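You operate a simulated robot arm through the tools that you are given. There is no shell and no other tool. Be economical: measure what you need, move in short steps, check, and stop when the job is done.

Carry out the task below with a simulated robot arm. There is one attempt and no reset: what you move stays moved.

JOB
Dip the short steel tube and the red bulb clean in RINSE, then drain it.
Fine: stand both on the deck; lay the white plug on the deck too. Set down upright: short steel tube, red bulb, white plug.
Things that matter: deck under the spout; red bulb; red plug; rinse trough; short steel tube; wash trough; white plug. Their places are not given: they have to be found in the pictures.

It is judged by the outcome, as a careful person would: the job done as asked, and still so three seconds after it is handed in. It fails if anything else is knocked over, pushed out of place, dropped, spilled or broken.

ROBOT AND FRAMES
A 6-joint arm with a two-finger parallel gripper, fixed in place. Base frame: the origin is at the foot of the arm, x ahead of it, y to its left, z up. Readings come in m, rad, newtons and seconds.
With the tool pointing down near the work surface it reaches from about 0.2 to 0.62 m from the base axis. Its first joint turns from -1.152 to 1.152 rad. Payload 2.7 kg.
The tool frame sits at the grasp point between the pads (the TCP): z along the fingers, y along the line on which they close. The tips reach 0.023 m beyond it. Largest opening 0.094 m; finger width 0.038, thickness 0.01; the body of the gripper, 0.054 by 0.096 m, starts 0.039 m behind the TCP.
Orientation is that of the tool frame in the base frame, as [roll, pitch, yaw] about the fixed x, y, z axes, in that order (R = Rz(yaw) Ry(pitch) Rx(roll)). With the fingers straight down and closing along the base's y, the tool's x points along the base's -x, its y along +y and its z along -z.

CONTROLS
- The arm moves only by the tool step_arm. Its argument "targets" is a list that holds one entry, the list of rows, each a list of 7 numbers: the shift along the base's x, y, z in cm, then the turn, a rotation vector about the base's x, y, z in rad, then the opening, from 0 (shut) to 1 (fully open). In form: [[[x, y, z, ax, ay, az, gripper], ...]]. A call has 1 to 20 rows; each row is the pose to reach, as a shift and turn from the pose commanded when the call began. A row lasts 0.2 s, in which the tool goes at most 0.05 m and 0.15 rad; a call with a longer step from one row to the next is refused whole, and so is a gripper value outside its range. Where a pose cannot be reached the arm comes as near as it can. A force on the tool above 90 N (or 10 N above the force at the start of the call, whichever is more), or a blocked arm, ends the call early, and 0.2 s more pass. The fingers move at their own pace (about 0.045 m/s each) and stop on an object; they squeeze with about 40 N. The grip force told is the motor's: it shows also when the fingers shut on nothing. Time passes only in rows, and 0.2 s behind the last, so rows that repeat a pose let the fingers close. The reply holds the time, the measured pose of the TCP, the force on the tool along the base axes, the opening and the grip force, in the units named above and with some noise, with the torque about the TCP (base axes, N m) and any sound that the robot's microphone picked up.
- Cameras (640 x 400 px; columns grow to the right, rows downward): "scene" is fixed at [0.0911, -0.4525, 1.3979]; the picture's right is [0.54, -0.84, 0.00], its down [-0.53, -0.35, -0.77] and it looks along [0.65, 0.42, -0.64] (base axes); focal length 220 px, centre (320, 200). "wrist" rides on the gripper at [0.086, 0.016, -0.075] in the tool frame; the picture's right is [-0.18, 0.98, 0.00], its down [-0.58, -0.11, -0.81] and it looks along [-0.79, -0.15, 0.59] (tool axes); focal length 243 px, centre (320, 200).
- capture(camera): a new picture of that camera. No time passes.
- pixel_to_xyz(camera, pixels): for up to 12 pixels [column, row] of the newest picture of that camera ("zoom" is the newest enlarged one), the place [x, y, z] in the base frame of the surface seen there, good to about 0.002 m. No time passes.
- inspect(camera, box): a new picture of the part [left, top, right, bottom] of that camera's present view, enlarged. No time passes.
- job_done(): hands the job in; it is judged then, once.

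Go step by step. Measure first, check grasps and placings, and put right what went wrong. The budget is 80 turns and 54 pictures, counting those below and the enlarged ones. Unless the task says otherwise, let go and move clear before handing in, and close with one line.

The tools are called after ">>>" as a command line: name --argument value ..., lists and objects as JSON in quotes. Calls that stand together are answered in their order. step_arm: Moves the arm, as the interface text tells. Its arguments: {"type":"object","properties":{"targets":{"type":"array"}},"required":["targets"]} The other tools are called the same way: capture (camera) takes a picture; pixel_to_xyz (camera, pixels) gives the place of the surface under pixels of a picture; inspect (camera, box) takes an enlarged picture of a part of a camera's view; job_done () hands the job in.

At the start:

```text
clock: 0.0
ee_pos: [0.35, 0.0366, 1.2119]
ee_rot: [3.142, -0.001, -3.141]
force: [-0.3, -0.6, -0.1]
ft_torque: [0.01, 0.0, -0.01]
finger_gap: 0.0941
finger_force: 0.0
```

scene: 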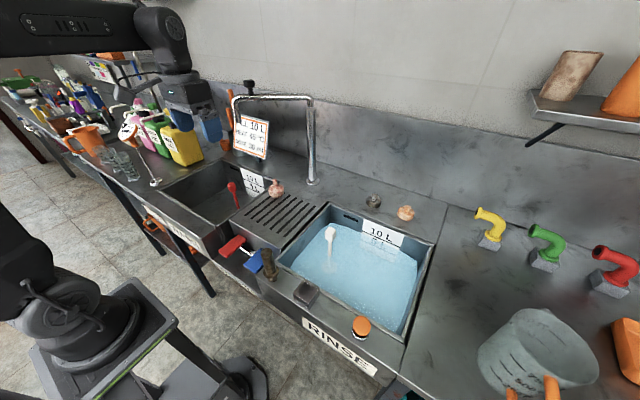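
wrist: 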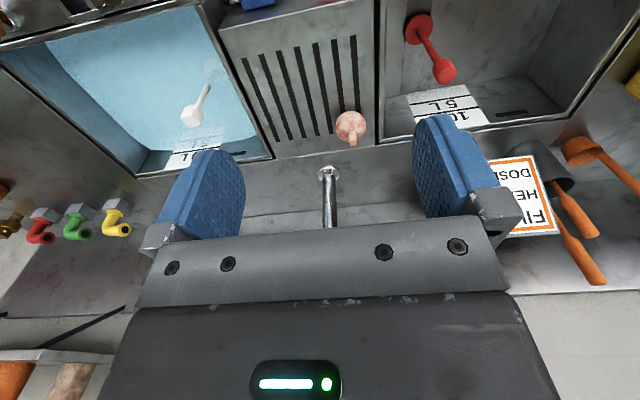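

The scene picture shows the blue-filled RINSE trough with the white plug's handle at (330,235), the dry trough with the red plug at (233,190), and some small objects on the rims. I'll enlarge these areas to identify them.

>>> inspect --camera "scene" --box '[220, 160, 460, 350]'

>>> inspect --camera "scene" --box '[100, 70, 340, 250]'

```text
2.11 times, centred on (340, 255) of scene
```

zoom: 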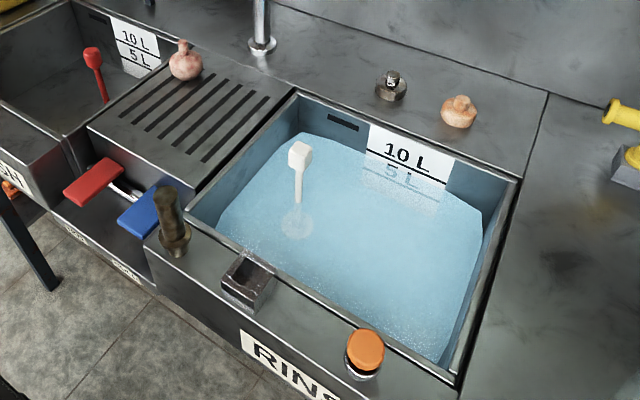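

```text
2.22 times, centred on (220, 160) of scene
```

zoom: 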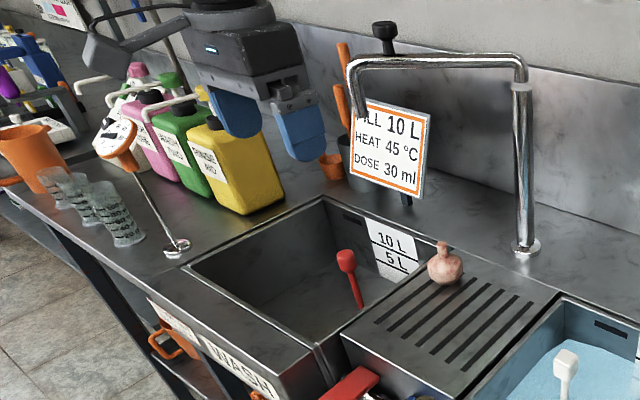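

Several small objects are candidates for the tube and bulb, so I'll zoom closer on each group.

>>> inspect --camera "scene" --box '[250, 240, 330, 310]'

>>> inspect --camera "scene" --box '[350, 180, 430, 230]'

>>> inspect --camera "scene" --box '[240, 165, 320, 225]'

>>> inspect --camera "scene" --box '[330, 300, 410, 350]'

```text
5.71 times, centred on (290, 275) of scene
```

zoom: 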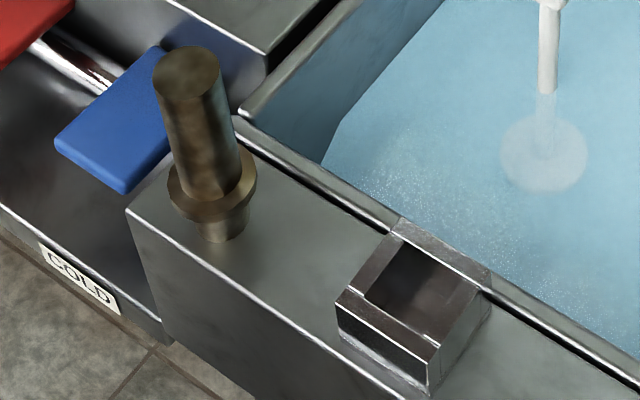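

```text
8.00 times, centred on (390, 205) of scene
```

zoom: 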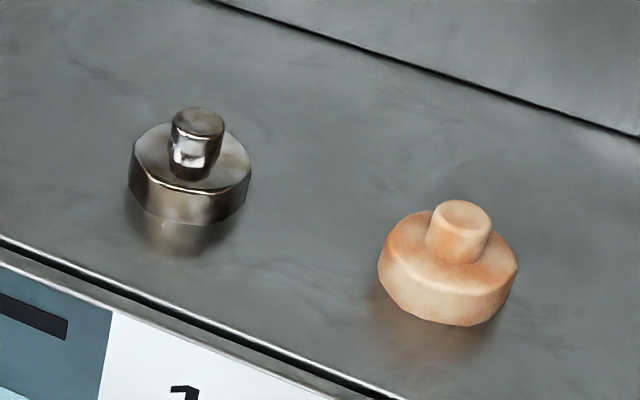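

```text
6.67 times, centred on (280, 195) of scene
```

zoom: 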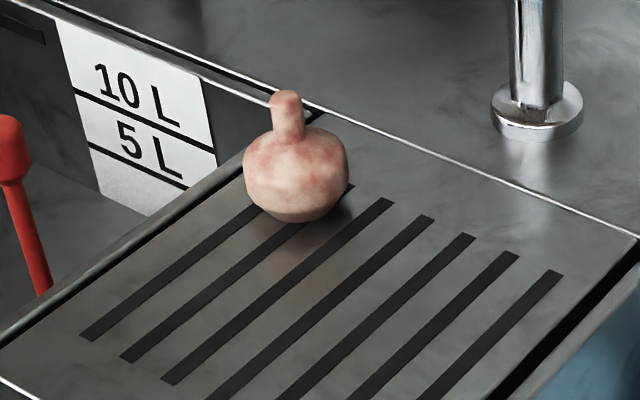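

```text
8.00 times, centred on (370, 325) of scene
```

zoom: 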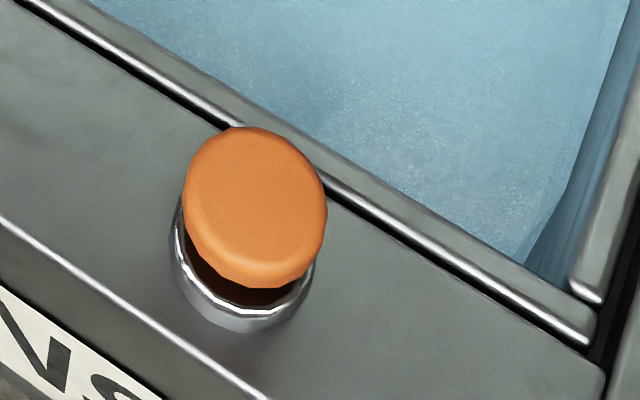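

I take the pinkish-red necked object at (277,188) to be the red bulb, and the square hollow steel piece at (306,294) is a likely tube. Next I'll measure these objects, the deck, the troughs and the spout.

>>> capture --camera "scene"

>>> pixel_to_xyz --camera "scene" --pixels '[[277, 191], [276, 182], [306, 285], [306, 296], [330, 230], [328, 262], [270, 220], [292, 215], [362, 323], [268, 253], [374, 200], [405, 210]]'

>>> pixel_to_xyz --camera "scene" --pixels '[[236, 112], [236, 98], [312, 98], [312, 184], [328, 205], [434, 243], [279, 262], [402, 338], [350, 260], [232, 185], [238, 208], [290, 290]]'

>>> inspect --camera "wrist" --box '[160, 0, 480, 200]'

```text
45 pictures are left
```

scene: 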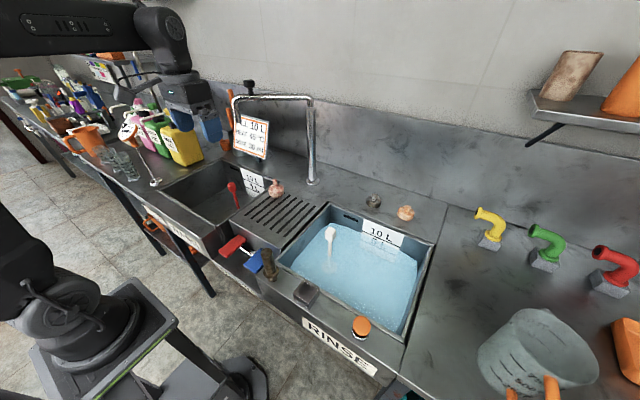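

```text
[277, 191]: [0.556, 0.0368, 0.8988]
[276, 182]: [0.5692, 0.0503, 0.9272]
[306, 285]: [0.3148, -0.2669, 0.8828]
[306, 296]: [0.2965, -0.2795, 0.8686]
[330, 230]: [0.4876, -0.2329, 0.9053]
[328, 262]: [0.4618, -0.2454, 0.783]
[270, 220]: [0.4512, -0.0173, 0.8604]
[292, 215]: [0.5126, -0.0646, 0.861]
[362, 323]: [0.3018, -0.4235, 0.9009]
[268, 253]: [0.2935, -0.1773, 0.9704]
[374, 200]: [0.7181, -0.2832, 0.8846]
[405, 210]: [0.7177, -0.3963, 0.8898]
```

```text
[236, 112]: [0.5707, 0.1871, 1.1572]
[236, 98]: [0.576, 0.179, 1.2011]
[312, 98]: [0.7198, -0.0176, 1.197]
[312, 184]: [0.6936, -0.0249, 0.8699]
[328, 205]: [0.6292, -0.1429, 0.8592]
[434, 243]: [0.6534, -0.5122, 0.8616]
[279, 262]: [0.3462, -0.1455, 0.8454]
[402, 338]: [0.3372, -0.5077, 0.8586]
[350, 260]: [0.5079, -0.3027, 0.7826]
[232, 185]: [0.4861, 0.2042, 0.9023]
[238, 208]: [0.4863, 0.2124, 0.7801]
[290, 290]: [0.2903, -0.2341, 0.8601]
```

```text
2.00 times, centred on (320, 100) of wrist
```

zoom: 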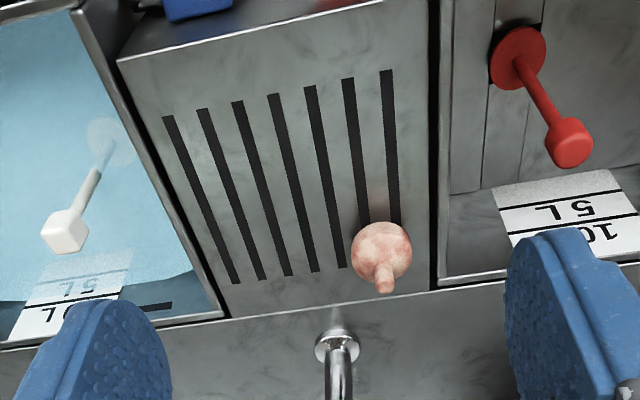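

The slatted deck is at z≈0.861, the bulb at about (0.56,0.04), the square piece at (0.31,-0.27), and a tall brownish cylinder at (0.29,-0.18). I'll move the arm to look closely at the front rim.

>>> step_arm --targets '[[[-1, -4, -1, 0, 0, 0, 1], [-2, -8, -2, 0, 0, 0, 1], [-3, -12, -3, 0, 0, 0, 1], [-4, -16, -4, 0, 0, 0, 1], [-5, -20, -5, 0, 0, 0, 1], [-6, -24, -6, 0, 0, 0, 1], [-7, -27, -8, 0, 0, 0, 1], [-8, -28, -9, 0, 0, 0, 1], [-8, -28, -9, 0, 0, 0, 1]]]'

>>> capture --camera "wrist"

>>> inspect --camera "wrist" --box '[160, 0, 480, 200]'

```text
clock: 2.0
ee_pos: [0.2668, -0.2452, 1.1223]
ee_rot: [3.14, -0.001, -3.14]
force: [0.2, 0.4, 0.3]
ft_torque: [0.0, -0.02, 0.01]
finger_gap: 0.094
finger_force: 0.0
```

```text
43 pictures are left
```

wrist: 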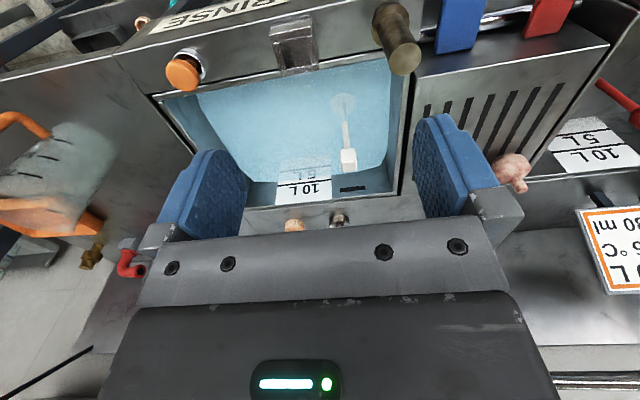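

```text
2.00 times, centred on (320, 100) of wrist
```

zoom: 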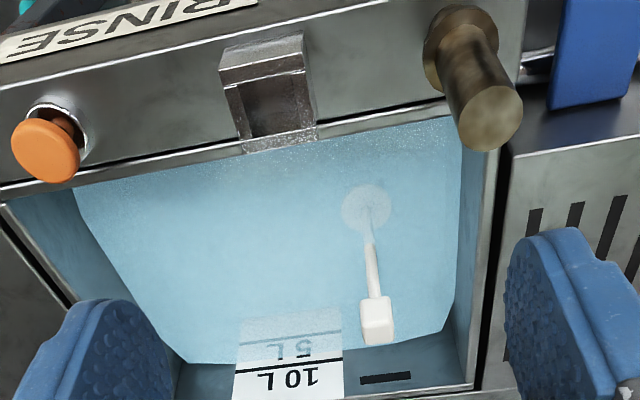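

The orange piece is a button on a stem and the square piece looks like an open steel holder on the rim. The tall blotchy cylinder may be the tube, so I'll zoom in on it and the back-strip items.

>>> inspect --camera "wrist" --box '[360, 0, 440, 80]'

>>> inspect --camera "wrist" --box '[260, 5, 340, 85]'

>>> pixel_to_xyz --camera "wrist" --pixels '[[404, 57], [400, 40], [390, 25], [376, 25], [380, 44], [284, 25], [300, 55], [277, 30], [315, 60], [308, 18], [400, 10], [343, 103]]'

```text
5.00 times, centred on (400, 40) of wrist
```

zoom: 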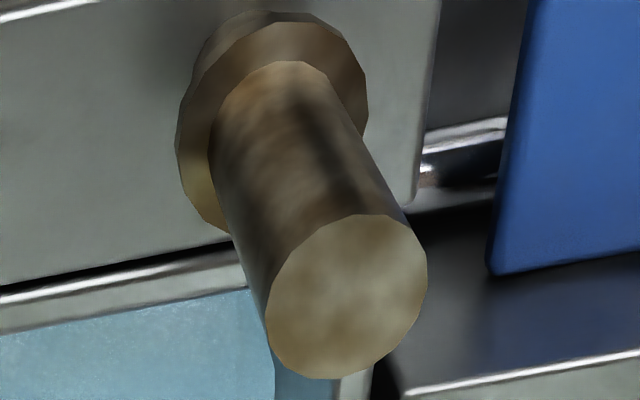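

```text
5.00 times, centred on (300, 45) of wrist
```

zoom: 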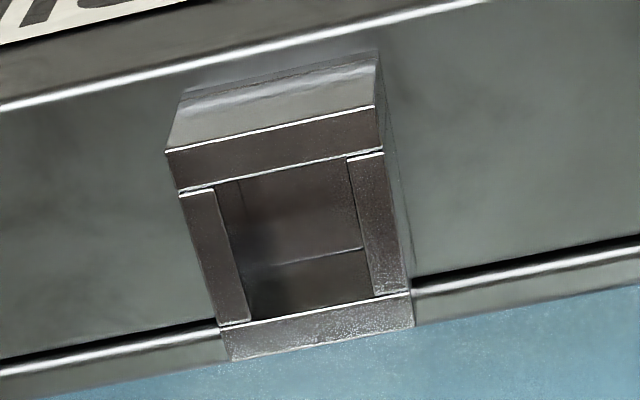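

```text
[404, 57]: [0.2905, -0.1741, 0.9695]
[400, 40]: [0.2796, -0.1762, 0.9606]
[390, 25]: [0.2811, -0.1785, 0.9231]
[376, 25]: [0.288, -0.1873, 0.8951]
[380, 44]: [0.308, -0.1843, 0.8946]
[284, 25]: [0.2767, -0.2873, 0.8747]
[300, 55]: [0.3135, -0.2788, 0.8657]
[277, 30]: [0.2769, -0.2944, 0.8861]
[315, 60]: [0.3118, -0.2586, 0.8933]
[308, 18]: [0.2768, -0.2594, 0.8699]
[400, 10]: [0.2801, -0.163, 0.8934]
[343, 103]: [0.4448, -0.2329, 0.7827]
```

The square piece has four thin walls and a hollow inside (top z≈0.893, about 3.5 cm wide), so it is the short steel tube. I'll check the small pinkish item at wrist (143,22) and the bulb itself before settling on the red bulb.

>>> inspect --camera "wrist" --box '[110, 0, 210, 60]'

>>> inspect --camera "wrist" --box '[460, 120, 560, 200]'

>>> pixel_to_xyz --camera "wrist" --pixels '[[143, 22], [172, 4], [507, 172], [520, 185], [350, 160], [346, 135], [293, 12], [270, 22], [330, 70], [345, 190]]'

```text
6.40 times, centred on (160, 30) of wrist
```

zoom: 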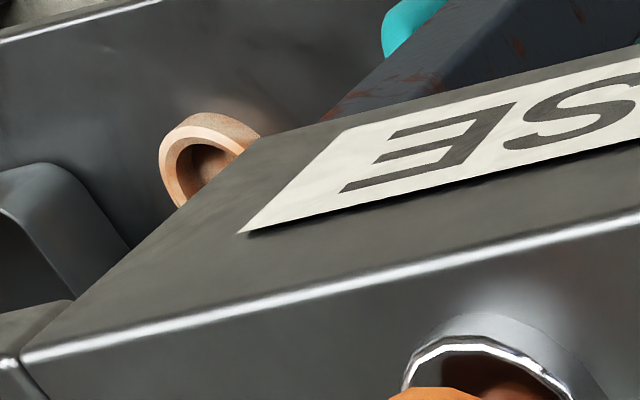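

```text
5.00 times, centred on (510, 160) of wrist
```

zoom: 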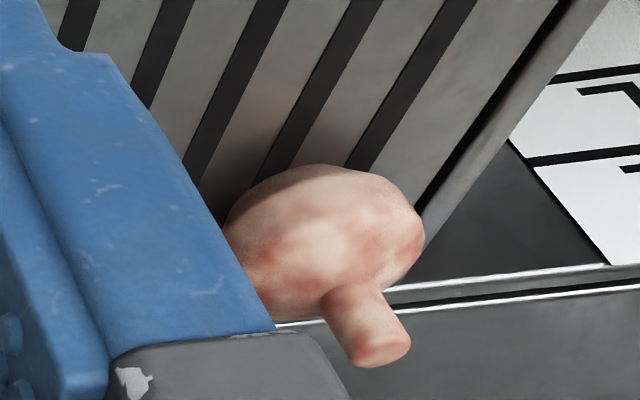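

```text
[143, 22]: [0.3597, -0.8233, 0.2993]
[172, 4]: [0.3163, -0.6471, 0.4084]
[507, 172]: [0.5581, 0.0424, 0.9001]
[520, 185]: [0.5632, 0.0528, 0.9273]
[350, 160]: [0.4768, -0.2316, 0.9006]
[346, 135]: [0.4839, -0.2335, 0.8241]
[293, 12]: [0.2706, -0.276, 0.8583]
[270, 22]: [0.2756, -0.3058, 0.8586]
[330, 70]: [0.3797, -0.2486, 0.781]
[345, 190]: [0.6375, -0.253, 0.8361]
```

The red-mottled necked piece at (0.565,0.045) is clearly the red bulb. Now I need the water level and trough depth from the label lines and floors, plus accurate dimensions for the tube.

>>> pixel_to_xyz --camera "scene" --pixels '[[215, 205], [205, 200], [255, 184], [255, 192], [365, 222], [380, 240], [310, 245], [400, 300], [300, 270], [330, 245], [329, 255], [342, 218]]'

>>> inspect --camera "scene" --box '[280, 265, 336, 310]'

>>> pixel_to_xyz --camera "zoom" --pixels '[[180, 200], [200, 230], [270, 125], [370, 210], [250, 260], [200, 280], [300, 300], [330, 260], [265, 185], [190, 170], [150, 240], [400, 195]]'

```text
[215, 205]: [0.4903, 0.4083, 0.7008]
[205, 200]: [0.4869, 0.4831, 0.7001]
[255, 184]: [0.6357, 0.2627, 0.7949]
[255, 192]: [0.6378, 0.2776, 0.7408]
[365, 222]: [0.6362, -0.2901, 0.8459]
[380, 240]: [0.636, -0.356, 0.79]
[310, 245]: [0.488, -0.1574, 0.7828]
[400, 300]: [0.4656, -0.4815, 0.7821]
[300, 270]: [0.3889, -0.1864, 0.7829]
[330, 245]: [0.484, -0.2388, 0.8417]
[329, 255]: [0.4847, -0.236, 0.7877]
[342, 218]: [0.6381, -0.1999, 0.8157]
```

```text
8.89 times, centred on (308, 288) of scene
```

zoom: 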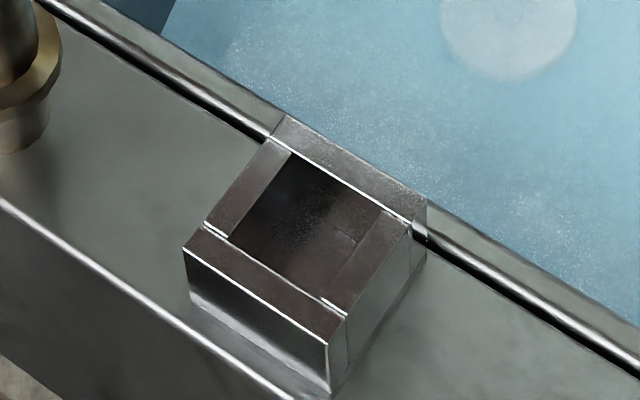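

```text
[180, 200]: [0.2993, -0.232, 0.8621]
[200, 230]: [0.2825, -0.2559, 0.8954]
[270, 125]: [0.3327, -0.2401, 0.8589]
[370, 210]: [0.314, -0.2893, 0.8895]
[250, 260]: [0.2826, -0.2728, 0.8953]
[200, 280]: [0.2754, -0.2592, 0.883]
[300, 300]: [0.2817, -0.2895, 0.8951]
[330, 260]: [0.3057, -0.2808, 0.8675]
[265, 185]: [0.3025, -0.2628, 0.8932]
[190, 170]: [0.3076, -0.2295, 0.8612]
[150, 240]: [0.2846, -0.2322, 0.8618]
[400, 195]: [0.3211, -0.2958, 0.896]
```

Water surface is at z≈0.783 over a floor at 0.70, and the tube's top is at 0.895. I'll measure the tube's top corners now, then the bulb and the deck edges.

>>> pixel_to_xyz --camera "zoom" --pixels '[[192, 246], [284, 122], [418, 208], [340, 312], [230, 170], [335, 155], [375, 265], [265, 280], [245, 230], [300, 165], [375, 215], [335, 290]]'

>>> inspect --camera "scene" --box '[240, 170, 330, 250]'

>>> pixel_to_xyz --camera "zoom" --pixels '[[252, 88], [255, 110], [205, 140], [260, 140], [310, 140], [260, 180], [255, 75], [60, 300], [60, 340], [270, 385], [560, 215], [400, 140]]'

```text
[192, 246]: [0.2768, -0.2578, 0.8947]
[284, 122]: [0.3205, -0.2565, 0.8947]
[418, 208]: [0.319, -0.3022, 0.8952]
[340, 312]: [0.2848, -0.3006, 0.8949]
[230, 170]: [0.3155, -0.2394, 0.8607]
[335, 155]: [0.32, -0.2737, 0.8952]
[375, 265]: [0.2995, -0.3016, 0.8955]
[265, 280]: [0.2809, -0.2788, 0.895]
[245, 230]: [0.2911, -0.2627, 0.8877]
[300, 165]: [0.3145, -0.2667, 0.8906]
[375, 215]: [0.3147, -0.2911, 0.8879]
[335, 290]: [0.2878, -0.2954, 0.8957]
```

```text
5.00 times, centred on (285, 210) of scene
```

zoom: 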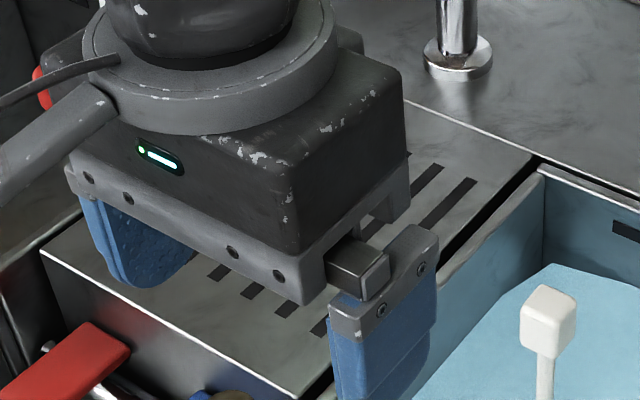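

```text
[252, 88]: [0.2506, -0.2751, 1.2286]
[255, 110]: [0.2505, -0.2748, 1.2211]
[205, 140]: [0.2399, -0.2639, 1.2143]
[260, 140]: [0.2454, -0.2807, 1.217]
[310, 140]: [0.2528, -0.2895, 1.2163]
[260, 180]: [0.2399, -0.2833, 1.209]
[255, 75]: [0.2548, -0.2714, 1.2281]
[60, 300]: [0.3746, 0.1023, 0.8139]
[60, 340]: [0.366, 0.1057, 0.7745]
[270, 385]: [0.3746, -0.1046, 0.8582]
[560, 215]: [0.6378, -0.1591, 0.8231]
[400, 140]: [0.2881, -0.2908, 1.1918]
```

The tube occupies x 0.276–0.323, y −0.256 to −0.303, axis-aligned and centred at (0.299,−0.279). I'll position over it, fingers open along y, stopping above to check.

>>> step_arm --targets '[[[1, -1.2, -3, 0, 0, 0, 1], [2, -2.4, -7, 0, 0, 0, 1], [2.9, -3.6, -11, 0, 0, 0, 1], [2.9, -3.6, -14.5, 0, 0, 0, 1], [2.9, -3.6, -17, 0, 0, 0, 1], [2.9, -3.6, -17, 0, 0, 0, 1]]]'

>>> capture --camera "wrist"

>>> inspect --camera "scene" --box '[220, 200, 380, 320]'

```text
clock: 3.4
ee_pos: [0.297, -0.2777, 0.9519]
ee_rot: [3.141, 0.0, 3.141]
force: [0.8, 0.1, 0.3]
ft_torque: [-0.01, -0.01, 0.0]
finger_gap: 0.0941
finger_force: 0.1
```

```text
35 pictures are left
```

wrist: 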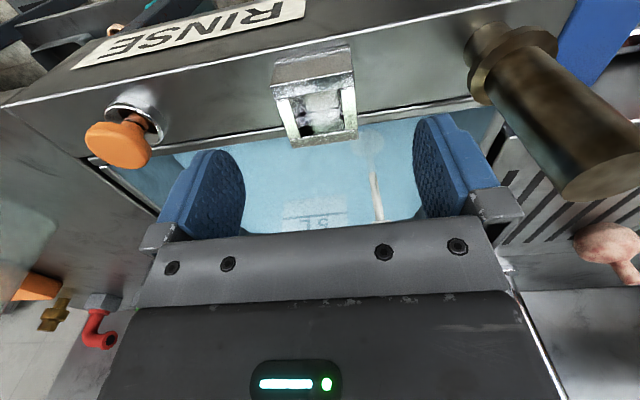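

```text
3.33 times, centred on (300, 260) of scene
```

zoom: 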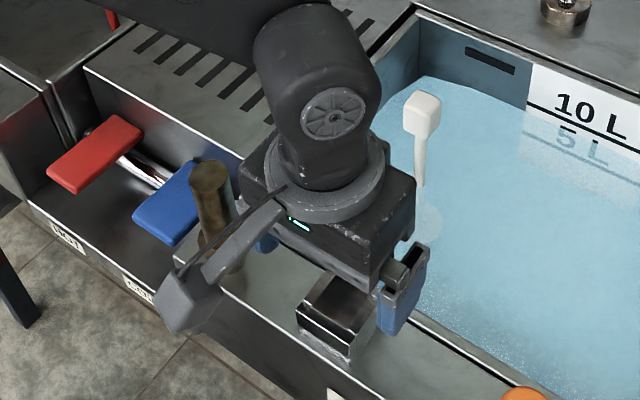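

The tube sits centred between the open fingers (wrist, (315,100)), and the gripper clears the tall cylinder. I'll lower and close on it.

>>> step_arm --targets '[[[0, 0, -2.5, 0, 0, 0, 1], [0, 0, -4.5, 0, 0, 0, 1], [0, 0, -6, 0, 0, 0, 1], [0, 0, -6.3, 0, 0, 0, 1], [0, 0, -6.3, 0, 0, 0, 0.6], [0, 0, -6.3, 0, 0, 0, 0.4], [0, 0, -6.3, 0, 0, 0, 0.3], [0, 0, -6.3, 0, 0, 0, 0.3], [0, 0, -6.3, 0, 0, 0, 0.3]]]'

>>> capture --camera "wrist"

```text
clock: 5.4
ee_pos: [0.2958, -0.2796, 0.8872]
ee_rot: [-3.139, -0.001, -3.14]
force: [-0.6, -13.7, -9.8]
ft_torque: [-0.45, -0.12, -0.07]
finger_gap: 0.0478
finger_force: 44.8
```

```text
33 pictures are left
```

wrist: 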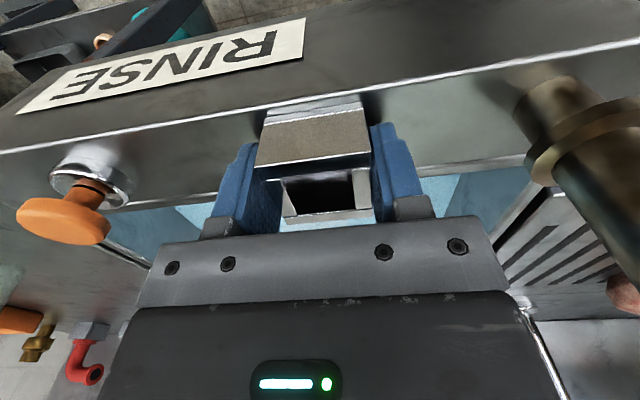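

The fingers stopped at 0.0478 m on the tube, but there is a 13.7 N sideways force. I'll try a tiny lift to see whether it's free.

>>> step_arm --targets '[[[0, 0, 0.2, 0, 0, 0, 0.3], [0, 0, 0.5, 0, 0, 0, 0.3], [0, 0, 0.8, 0, 0, 0, 0.3], [0, 0, 0.8, 0, 0, 0, 0.3]]]'

>>> capture --camera "wrist"

```text
clock: 6.4
ee_pos: [0.2964, -0.2808, 0.8932]
ee_rot: [3.14, -0.003, -3.141]
force: [-3.7, -32.9, -55.1]
ft_torque: [-0.8, -0.69, 0.28]
finger_gap: 0.048
finger_force: 44.6
```

```text
32 pictures are left
```

wrist: 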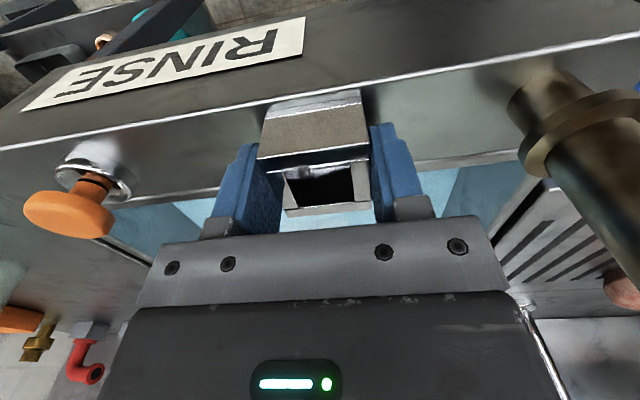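

The load rose to 55 N with no movement, so the square piece is fixed to the rim and is not the tube. I'll relax, release and back off.

>>> step_arm --targets '[[[0, 0, -0.6, 0, 0, 0, 0.35], [0, 0, -0.6, 0, 0, 0, 0.6], [0, 0, -0.6, 0, 0, 0, 1], [0, 0, -0.6, 0, 0, 0, 1], [0, 0, 2, 0, 0, 0, 1], [0, 0, 5, 0, 0, 0, 1], [0, -2, 9, 0, 0, 0, 1], [-2, -4, 13, 0, 0, 0, 1], [-4, -7, 17, 0, 0, 0, 1], [-5, -10, 20, 0, 0, 0, 1], [-5, -10, 20, 0, 0, 0, 1]]]'

>>> capture --camera "scene"

>>> inspect --camera "scene" --box '[20, 100, 180, 200]'

>>> inspect --camera "scene" --box '[245, 235, 320, 310]'

```text
refused: row 9 steps farther than a row can; nothing moved
```

```text
31 pictures are left
```

scene: 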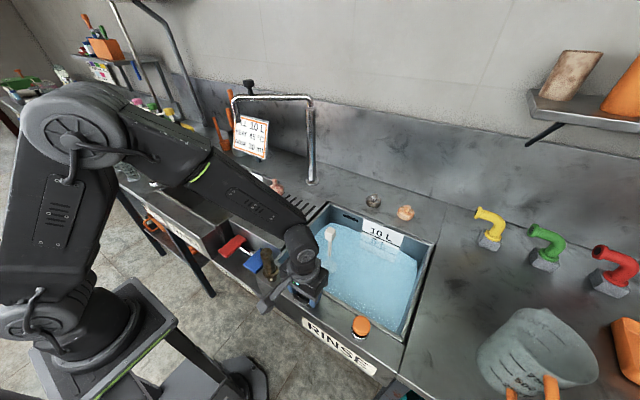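

```text
4.00 times, centred on (100, 150) of scene
```

zoom: 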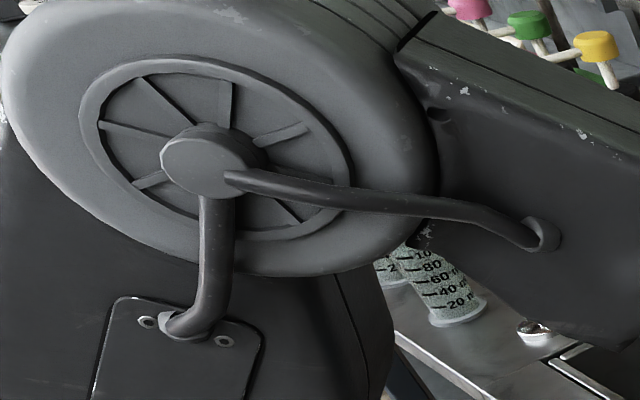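

```text
5.33 times, centred on (282, 272) of scene
```

zoom: 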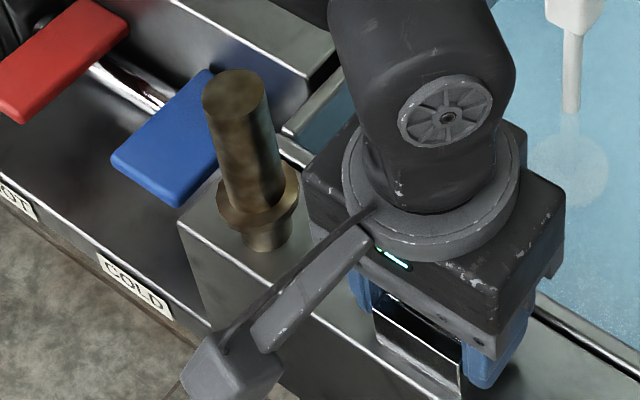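

The call was refused because a step was too long. I'll redo the release with shorter steps.

>>> step_arm --targets '[[[0, 0, -0.6, 0, 0, 0, 0.35], [0, 0, -0.6, 0, 0, 0, 0.6], [0, 0, -0.6, 0, 0, 0, 1], [0, 0, -0.6, 0, 0, 0, 1], [0, 0, -0.6, 0, 0, 0, 1], [0, 0, 2, 0, 0, 0, 1], [0, 0, 5, 0, 0, 0, 1], [0, 0, 9, 0, 0, 0, 1], [-1, 0, 13, 0, 0, 0, 1], [-2, 1, 17, 0, 0, 0, 1], [-3, 2, 21, 0, 0, 0, 1], [-4, 4, 24, 0, 0, 0, 1], [-4, 4, 24, 0, 0, 0, 1]]]'

>>> inspect --camera "wrist" --box '[160, 0, 480, 200]'

```text
clock: 9.2
ee_pos: [0.2609, -0.24, 1.138]
ee_rot: [3.141, -0.001, -3.142]
force: [0.3, -0.2, -0.9]
ft_torque: [-0.01, 0.03, -0.04]
finger_gap: 0.0939
finger_force: 0.0
```

```text
2.00 times, centred on (320, 100) of wrist
```

zoom: 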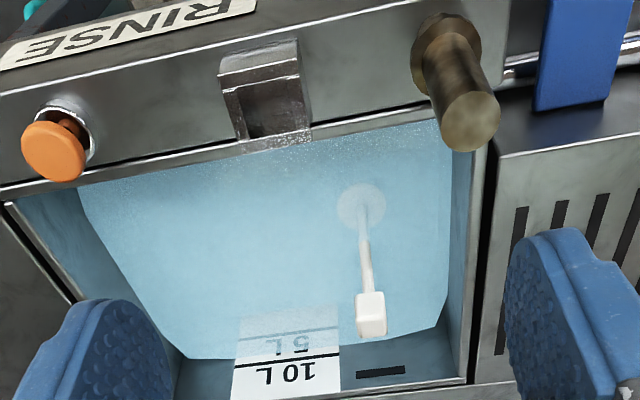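

The socket and its surroundings are undisturbed. The blotchy collared cylinder must be the soiled short steel tube, so I'll measure its top and collar in the newest zoom.

>>> pixel_to_xyz --camera "zoom" --pixels '[[470, 122], [448, 122], [493, 122], [470, 98], [470, 144], [416, 55], [478, 50], [445, 18], [420, 75], [440, 60], [455, 75], [400, 60]]'

>>> pixel_to_xyz --camera "scene" --pixels '[[268, 252], [263, 252], [273, 253], [269, 260], [270, 268], [271, 278], [265, 275], [276, 275], [271, 282], [260, 278]]'

```text
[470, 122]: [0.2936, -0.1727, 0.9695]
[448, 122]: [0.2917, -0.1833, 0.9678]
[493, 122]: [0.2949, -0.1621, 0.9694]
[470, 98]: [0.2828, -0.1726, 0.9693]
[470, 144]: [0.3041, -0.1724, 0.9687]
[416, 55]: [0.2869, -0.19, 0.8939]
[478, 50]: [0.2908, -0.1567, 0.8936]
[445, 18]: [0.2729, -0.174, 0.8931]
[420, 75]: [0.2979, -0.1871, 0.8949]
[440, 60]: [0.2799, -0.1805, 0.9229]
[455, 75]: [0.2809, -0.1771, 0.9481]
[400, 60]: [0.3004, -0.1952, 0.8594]
```

```text
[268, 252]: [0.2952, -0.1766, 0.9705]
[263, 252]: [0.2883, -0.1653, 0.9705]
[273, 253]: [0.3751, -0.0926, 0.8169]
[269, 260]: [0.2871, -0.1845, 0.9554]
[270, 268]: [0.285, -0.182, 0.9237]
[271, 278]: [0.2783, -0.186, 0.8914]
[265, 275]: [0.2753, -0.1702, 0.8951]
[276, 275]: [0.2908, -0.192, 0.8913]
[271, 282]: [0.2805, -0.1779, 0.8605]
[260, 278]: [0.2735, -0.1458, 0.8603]
```

The cylinder is centred at (0.293,−0.173), about 26 mm across, top at 0.970, with a collar at 0.894. I'll move above it and grasp its upper part.

>>> step_arm --targets '[[[1.5, 3, -2, 0, 0, 0, 1], [3.4, 6.6, -4, 0, 0, 0, 1], [3.4, 6.6, -8, 0, 0, 0, 1], [3.4, 6.6, -12, 0, 0, 0, 1], [3.4, 6.6, -16, 0, 0, 0, 1], [3.4, 6.6, -18.5, 0, 0, 0, 1], [3.4, 6.6, -18.5, 0, 0, 0, 0.6], [3.4, 6.6, -18.5, 0, 0, 0, 0.3], [3.4, 6.6, -18.5, 0, 0, 0, 0.1], [3.4, 6.6, -18.5, 0, 0, 0, 0.1], [3.4, 6.6, -18.5, 0, 0, 0, 0.1], [3.4, 6.6, -18.5, 0, 0, 0, 0.1]]]'

>>> inspect --camera "scene" --box '[220, 200, 340, 310]'

```text
clock: 11.8
ee_pos: [0.2936, -0.173, 0.9504]
ee_rot: [-3.14, 0.0, -3.141]
force: [-0.1, -1.0, 0.6]
ft_torque: [-0.06, 0.02, -0.02]
finger_gap: 0.0271
finger_force: 39.9
```

```text
3.64 times, centred on (280, 255) of scene
```

zoom: 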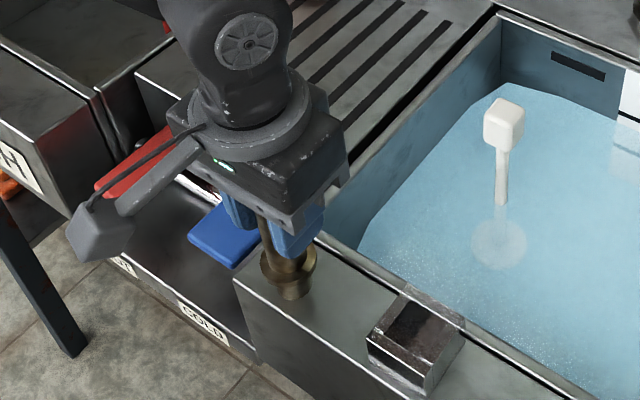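

The gap reads 0.0271 with a 40 N grip and almost no side force, which is a good sign it is free. Now a gentle test lift.

>>> step_arm --targets '[[[0, 0, 0.2, 0, 0, 0, 0.1], [0, 0, 0.5, 0, 0, 0, 0.1], [0, 0, 1, 0, 0, 0, 0.1], [0, 0, 1, 0, 0, 0, 0.1]]]'

```text
clock: 12.8
ee_pos: [0.2931, -0.1734, 0.9609]
ee_rot: [-3.14, 0.0, 3.141]
force: [-0.1, -0.4, -1.3]
ft_torque: [-0.02, 0.02, -0.01]
finger_gap: 0.0272
finger_force: 39.7
```

It came up freely, weighing about 1.3 N, so this is the short steel tube. I'll lift it, carry it over RINSE away from the plug, and dip it to just above the floor.

>>> step_arm --targets '[[[0, 0, 4, 0, 0, 0, 0.1], [0, 0, 8, 0, 0, 0, 0.1], [3, -3, 8, 0, 0, 0, 0.1], [6, -6, 8, 0, 0, 0, 0.1], [9, -9, 8, 0, 0, 0, 0.1], [12, -12, 8, 0, 0, 0, 0.1], [15, -15, 8, 0, 0, 0, 0.1], [16.7, -16.7, 8, 0, 0, 0, 0.1], [16.7, -16.7, 5, 0, 0, 0, 0.1], [16.7, -16.7, 2, 0, 0, 0, 0.1], [16.7, -16.7, -1, 0, 0, 0, 0.1], [16.7, -16.7, -4, 0, 0, 0, 0.1], [16.7, -16.7, -6, 0, 0, 0, 0.1], [16.7, -16.7, -8, 0, 0, 0, 0.1], [16.7, -16.7, -8, 0, 0, 0, 0.1]]]'

>>> capture --camera "scene"

```text
clock: 16.0
ee_pos: [0.4593, -0.3403, 0.8829]
ee_rot: [3.141, 0.0, 3.14]
force: [-0.3, 0.7, -1.3]
ft_torque: [-0.01, 0.01, 0.01]
finger_gap: 0.0271
finger_force: 39.7
```

```text
26 pictures are left
```

scene: 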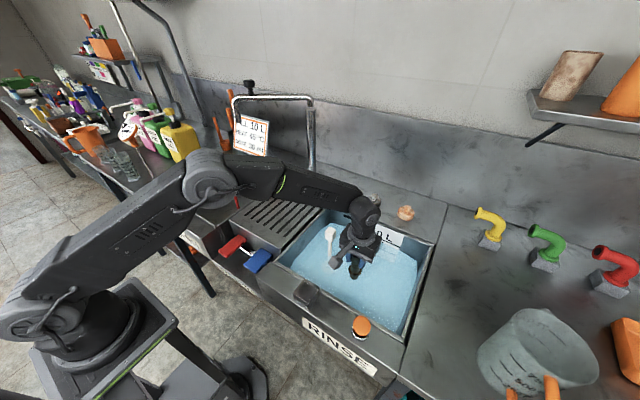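

The tube's foot is just at the water and all is clear. I'll lower it 8.2 cm, swish gently, and raise it to inspect.

>>> step_arm --targets '[[[0, 0, -2, 0, 0, 0, 0.1], [0, 0, -4, 0, 0, 0, 0.1], [0, 0, -6, 0, 0, 0, 0.1], [0, 0, -7.5, 0, 0, 0, 0.1], [0, 0, -8.2, 0, 0, 0, 0.1], [0, -1, -8.2, 0, 0, 0, 0.1], [0, -2, -8.2, 0, 0, 0, 0.1], [0, -1, -8.2, 0, 0, 0, 0.1], [0, 0, -8.2, 0, 0, 0, 0.1], [0, -1, -8.2, 0, 0, 0, 0.1], [0, -2, -8.2, 0, 0, 0, 0.1], [0, -1, -8.2, 0, 0, 0, 0.1], [0, 0, -8.2, 0, 0, 0, 0.1], [0, 0, -6, 0, 0, 0, 0.1], [0, 0, -3, 0, 0, 0, 0.1], [0, 0, 1, 0, 0, 0, 0.1], [0, 0, 4, 0, 0, 0, 0.1], [0, 0, 4, 0, 0, 0, 0.1]]]'

>>> inspect --camera "scene" --box '[310, 200, 410, 300]'

>>> capture --camera "wrist"

```text
clock: 19.8
ee_pos: [0.4578, -0.3407, 0.923]
ee_rot: [3.14, 0.0, -3.141]
force: [0.8, 0.5, -0.9]
ft_torque: [0.01, 0.03, 0.02]
finger_gap: 0.0272
finger_force: 39.4
```

```text
4.00 times, centred on (360, 250) of scene
```

zoom: 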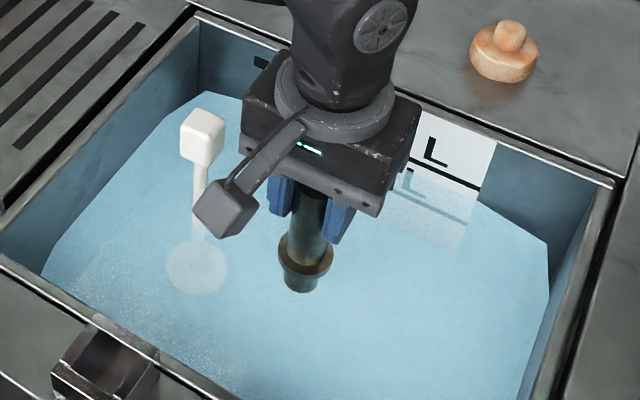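

```text
24 pictures are left
```

wrist: 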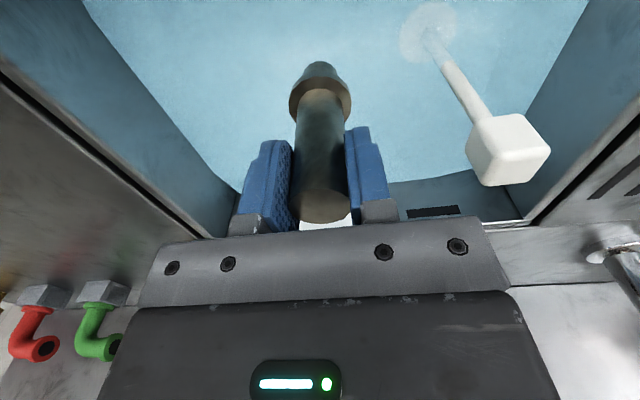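

The tube is now greyer, but some brown may remain at the top and collar. I'll zoom the wrist view to see.

>>> inspect --camera "wrist" --box '[265, 50, 375, 235]'

```text
2.16 times, centred on (320, 142) of wrist
```

zoom: 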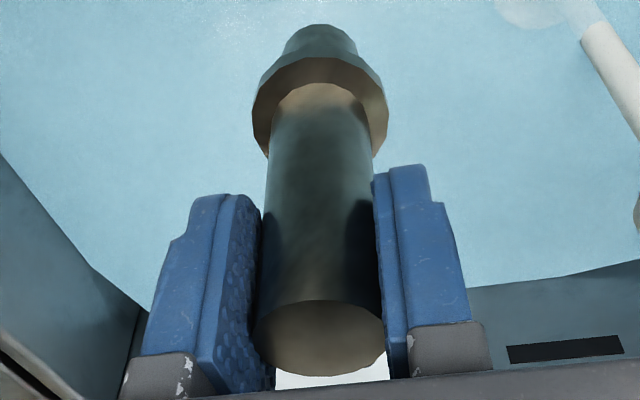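

The sides now mirror the water, so I can't judge the soil this way. I'll stand the tube on the deck at (0.47,−0.03) and compare it there with its starting look.

>>> step_arm --targets '[[[0, 0, 4, 0, 0, 0, 0.1], [0, 0, 8.5, 0, 0, 0, 0.1], [0, 0, 13, 0, 0, 0, 0.1], [0.2, 4.5, 13, 0, 0, 0, 0.1], [0.4, 9, 13, 0, 0, 0, 0.1], [0.6, 13.5, 13, 0, 0, 0, 0.1], [0.8, 18, 13, 0, 0, 0, 0.1], [1, 22.5, 13, 0, 0, 0, 0.1], [1, 27, 13, 0, 0, 0, 0.1], [1, 31, 13, 0, 0, 0, 0.1], [1, 31, 9, 0, 0, 0, 0.1], [1, 31, 6, 0, 0, 0, 0.1], [1, 31, 4.3, 0, 0, 0, 0.1], [1, 31, 3.5, 0, 0, 0, 0.1], [1, 31, 3.2, 0, 0, 0, 0.1], [1, 31, 3.0, 0, 0, 0, 0.1]]]'

>>> inspect --camera "scene" --box '[220, 160, 340, 250]'

```text
clock: 23.2
ee_pos: [0.4695, -0.0305, 0.9547]
ee_rot: [3.141, 0.007, -3.14]
force: [-0.7, 0.9, 26.1]
ft_torque: [-0.34, -0.17, -0.03]
finger_gap: 0.0273
finger_force: 40.2
```

```text
4.44 times, centred on (280, 205) of scene
```

zoom: 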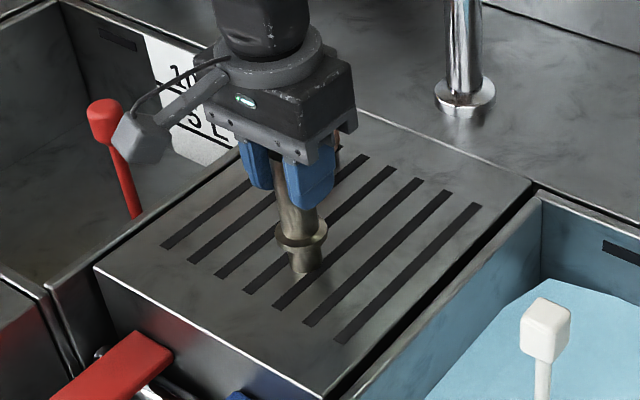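

The tube touches the deck (26 N up). I'll release, rise straight up and back, and look.

>>> step_arm --targets '[[[0, 0, 0.2, 0, 0, 0, 0.1], [0, 0, 0.2, 0, 0, 0, 0.4], [0, 0, 0.2, 0, 0, 0, 0.7], [0, 0, 0.2, 0, 0, 0, 0.7], [0, 0, 3, 0, 0, 0, 0.7], [0, 0, 7, 0, 0, 0, 1], [0, 0, 11, 0, 0, 0, 1], [-3, 0, 14, 0, 0, 0, 1], [-6, 0, 17, 0, 0, 0, 1], [-10, 0, 18, 0, 0, 0, 1], [-14, 0, 18, 0, 0, 0, 1], [-14, 0, 18, 0, 0, 0, 1]]]'

>>> inspect --camera "scene" --box '[240, 170, 320, 240]'

>>> inspect --camera "wrist" --box '[220, 0, 440, 180]'

```text
clock: 25.8
ee_pos: [0.3288, -0.0287, 1.1308]
ee_rot: [-3.14, 0.002, 3.141]
force: [1.3, 0.2, -0.2]
ft_torque: [0.0, 0.01, -0.02]
finger_gap: 0.0941
finger_force: 0.1
```

```text
5.71 times, centred on (280, 205) of scene
```

zoom: 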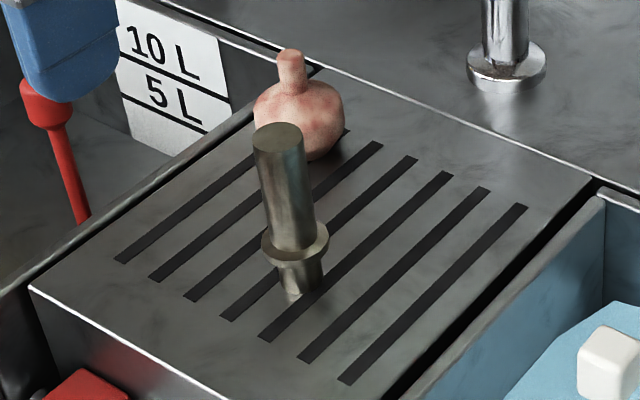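

```text
2.22 times, centred on (330, 90) of wrist
```

zoom: 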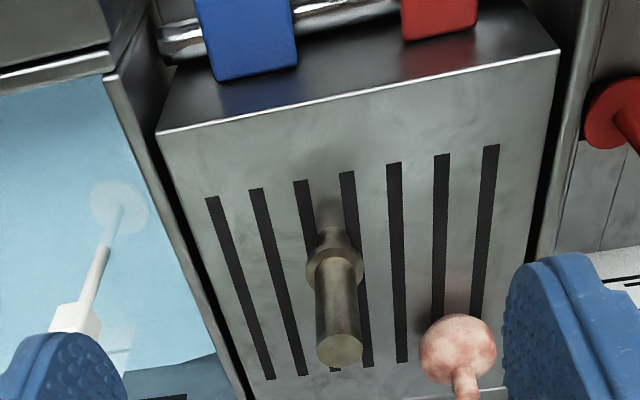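

The brown blotches have faded evenly over the whole tube, top included, but a yellowish tint remains, so it needs more time in the water. I'll pick it up again for a longer swish.

>>> step_arm --targets '[[[5, 0, 0, 0, 0, 0, 1], [10, 0, 0, 0, 0, 0, 1], [14, 0, -2, 0, 0, 0, 1], [14, 0, -6, 0, 0, 0, 1], [14, 0, -10, 0, 0, 0, 1], [14, 0, -14, 0, 0, 0, 1], [14, 0, -17.8, 0, 0, 0, 1], [14, 0, -17.8, 0, 0, 0, 0.7], [14, 0, -17.8, 0, 0, 0, 0.4], [14, 0, -17.8, 0, 0, 0, 0.1], [14, 0, -17.8, 0, 0, 0, 0.1], [14, 0, -17.8, 0, 0, 0, 0.1], [14, 0, -17.8, 0, 0, 0, 0.1], [14, 0, -16.8, 0, 0, 0, 0.1], [14, 0, -14, 0, 0, 0, 0.1], [14, 0, -10, 0, 0, 0, 0.1], [14, 0, -8, 0, 0, 0, 0.1]]]'

```text
clock: 29.4
ee_pos: [0.4673, -0.0328, 1.0535]
ee_rot: [3.141, 0.0, 3.141]
force: [-0.7, -0.5, -0.9]
ft_torque: [0.01, 0.02, 0.03]
finger_gap: 0.0272
finger_force: 40.3
```

Held firmly. Carrying back over RINSE and lowering to near the floor.

>>> step_arm --targets '[[[0, -4.5, 0, 0, 0, 0, 0.1], [0, -9, 0, 0, 0, 0, 0.1], [0, -13.5, 0, 0, 0, 0, 0.1], [0, -18, 0, 0, 0, 0, 0.1], [0, -22.5, 0, 0, 0, 0, 0.1], [-1, -27, 0, 0, 0, 0, 0.1], [-1, -31, 0, 0, 0, 0, 0.1], [-1, -31, -4, 0, 0, 0, 0.1], [-1, -31, -8, 0, 0, 0, 0.1], [-1, -31, -12, 0, 0, 0, 0.1], [-1, -31, -16, 0, 0, 0, 0.1], [-1, -31, -19, 0, 0, 0, 0.1], [-1, -31, -22, 0, 0, 0, 0.1], [-1, -31, -24, 0, 0, 0, 0.1], [-1, -31, -25.2, 0, 0, 0, 0.1], [-1, -31, -25.2, 0, 0, 0, 0.1]]]'

>>> step_arm --targets '[[[0, -1, 0, 0, 0, 0, 0.1], [0, -2.5, 0, 0, 0, 0, 0.1], [0, -1, 0, 0, 0, 0, 0.1], [0, 0, 0, 0, 0, 0, 0.1], [0, -1, 0, 0, 0, 0, 0.1], [0, -2.5, 0, 0, 0, 0, 0.1], [0, -1, 0, 0, 0, 0, 0.1], [0, 0, 0, 0, 0, 0, 0.1], [0, -1, 0, 0, 0, 0, 0.1], [0, -2.5, 0, 0, 0, 0, 0.1], [0, -1, 0, 0, 0, 0, 0.1], [0, 0, 0, 0, 0, 0, 0.1], [0, -1, 0, 0, 0, 0, 0.1], [0, -2.5, 0, 0, 0, 0, 0.1], [0, -1, 0, 0, 0, 0, 0.1], [0, 0, 0, 0, 0, 0, 0.1], [0, -1, 0, 0, 0, 0, 0.1], [0, -2.5, 0, 0, 0, 0, 0.1], [0, -1, 0, 0, 0, 0, 0.1], [0, 0, 0, 0, 0, 0, 0.1]]]'

>>> step_arm --targets '[[[0, -1, 0, 0, 0, 0, 0.1], [0, -2.5, 0, 0, 0, 0, 0.1], [0, -1, 0, 0, 0, 0, 0.1], [0, 0, 0, 0, 0, 0, 0.1], [0, -1, 0, 0, 0, 0, 0.1], [0, -2.5, 0, 0, 0, 0, 0.1], [0, -1, 0, 0, 0, 0, 0.1], [0, 0, 0, 0, 0, 0, 0.1], [0, 0, 3, 0, 0, 0, 0.1], [0, 0, 7, 0, 0, 0, 0.1], [0, 0, 11, 0, 0, 0, 0.1], [0, 0, 15, 0, 0, 0, 0.1], [0, 0, 15, 0, 0, 0, 0.1]]]'

>>> inspect --camera "scene" --box '[310, 190, 410, 290]'

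```text
clock: 32.8
ee_pos: [0.4576, -0.3396, 0.7994]
ee_rot: [-3.141, 0.0, -3.141]
force: [-0.3, 0.3, -1.2]
ft_torque: [0.02, 0.01, 0.02]
finger_gap: 0.0274
finger_force: 40.3
```

```text
clock: 37.0
ee_pos: [0.4587, -0.3403, 0.7983]
ee_rot: [-3.141, 0.0, 3.141]
force: [-0.2, 0.5, 3.8]
ft_torque: [0.2, -0.03, 0.0]
finger_gap: 0.0269
finger_force: 39.9
```

```text
clock: 39.8
ee_pos: [0.4581, -0.3418, 0.9494]
ee_rot: [3.139, 0.0, 3.141]
force: [-0.1, 0.2, -1.5]
ft_torque: [0.0, 0.0, 0.01]
finger_gap: 0.0268
finger_force: 40.5
```

```text
4.00 times, centred on (360, 240) of scene
```

zoom: 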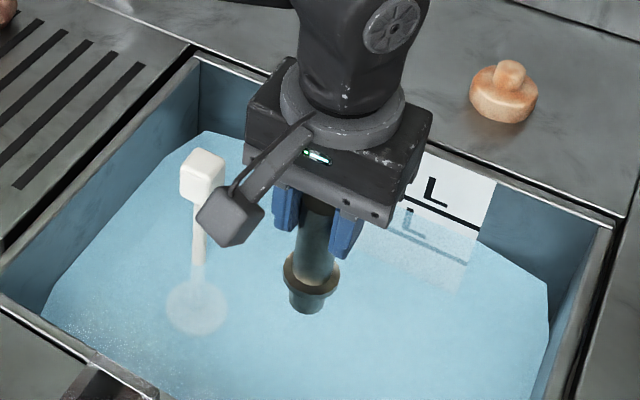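

The collar still looks a bit brown here, but reflections confuse it. I'll stand it on the deck again for a same-view comparison.

>>> step_arm --targets '[[[0, 0, 4, 0, 0, 0, 0.1], [0, 0, 8, 0, 0, 0, 0.1], [0, 0, 10, 0, 0, 0, 0.1], [0.2, 4.5, 10, 0, 0, 0, 0.1], [0.4, 9, 10, 0, 0, 0, 0.1], [0.6, 13.5, 10, 0, 0, 0, 0.1], [0.8, 18, 10, 0, 0, 0, 0.1], [1, 22.5, 10, 0, 0, 0, 0.1], [1, 27, 10, 0, 0, 0, 0.1], [1, 31, 10, 0, 0, 0, 0.1], [1, 31, 6, 0, 0, 0, 0.1], [1, 31, 3, 0, 0, 0, 0.1], [1, 31, 1.4, 0, 0, 0, 0.1], [1, 31, 0.8, 0, 0, 0, 0.1], [1, 31, 0.5, 0, 0, 0, 0.1], [1, 31, 0.3, 0, 0, 0, 0.1]]]'

```text
clock: 43.2
ee_pos: [0.47, -0.0309, 0.9579]
ee_rot: [-3.141, 0.014, 3.139]
force: [-7.4, -1.7, 48.2]
ft_torque: [-0.25, 0.33, 0.02]
finger_gap: 0.0269
finger_force: 40.1
```

It's firmly on the deck (48 N). I'll ease up, release and retreat to compare.

>>> step_arm --targets '[[[0, 0, 0.45, 0, 0, 0, 0.1], [0, 0, 0.45, 0, 0, 0, 0.4], [0, 0, 0.45, 0, 0, 0, 0.7], [0, 0, 0.45, 0, 0, 0, 0.7], [0, 0, 3, 0, 0, 0, 0.7], [0, 0, 7, 0, 0, 0, 1], [0, 0, 11, 0, 0, 0, 1], [-3, 0, 14, 0, 0, 0, 1], [-6, 0, 17, 0, 0, 0, 1], [-10, 0, 18, 0, 0, 0, 1], [-14, 0, 18, 0, 0, 0, 1], [-14, 0, 18, 0, 0, 0, 1]]]'

>>> inspect --camera "scene" --box '[240, 170, 320, 240]'

>>> pixel_to_xyz --camera "zoom" --pixels '[[278, 138], [290, 52], [290, 70], [265, 105], [335, 105], [300, 100], [285, 300], [310, 240]]'

```text
clock: 45.8
ee_pos: [0.3294, -0.0288, 1.1317]
ee_rot: [3.141, 0.0, -3.141]
force: [-0.1, 0.8, -0.5]
ft_torque: [0.01, 0.03, 0.04]
finger_gap: 0.0939
finger_force: 0.1
```

```text
5.71 times, centred on (280, 205) of scene
```

zoom: 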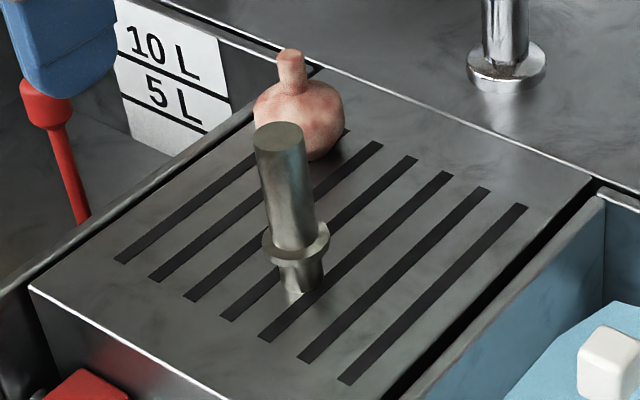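

```text
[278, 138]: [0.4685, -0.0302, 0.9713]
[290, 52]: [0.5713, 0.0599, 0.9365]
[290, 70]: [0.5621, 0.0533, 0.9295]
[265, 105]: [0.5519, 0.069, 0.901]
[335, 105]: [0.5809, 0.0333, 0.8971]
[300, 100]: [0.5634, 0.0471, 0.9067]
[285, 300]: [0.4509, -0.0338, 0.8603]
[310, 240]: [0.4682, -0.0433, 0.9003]
```

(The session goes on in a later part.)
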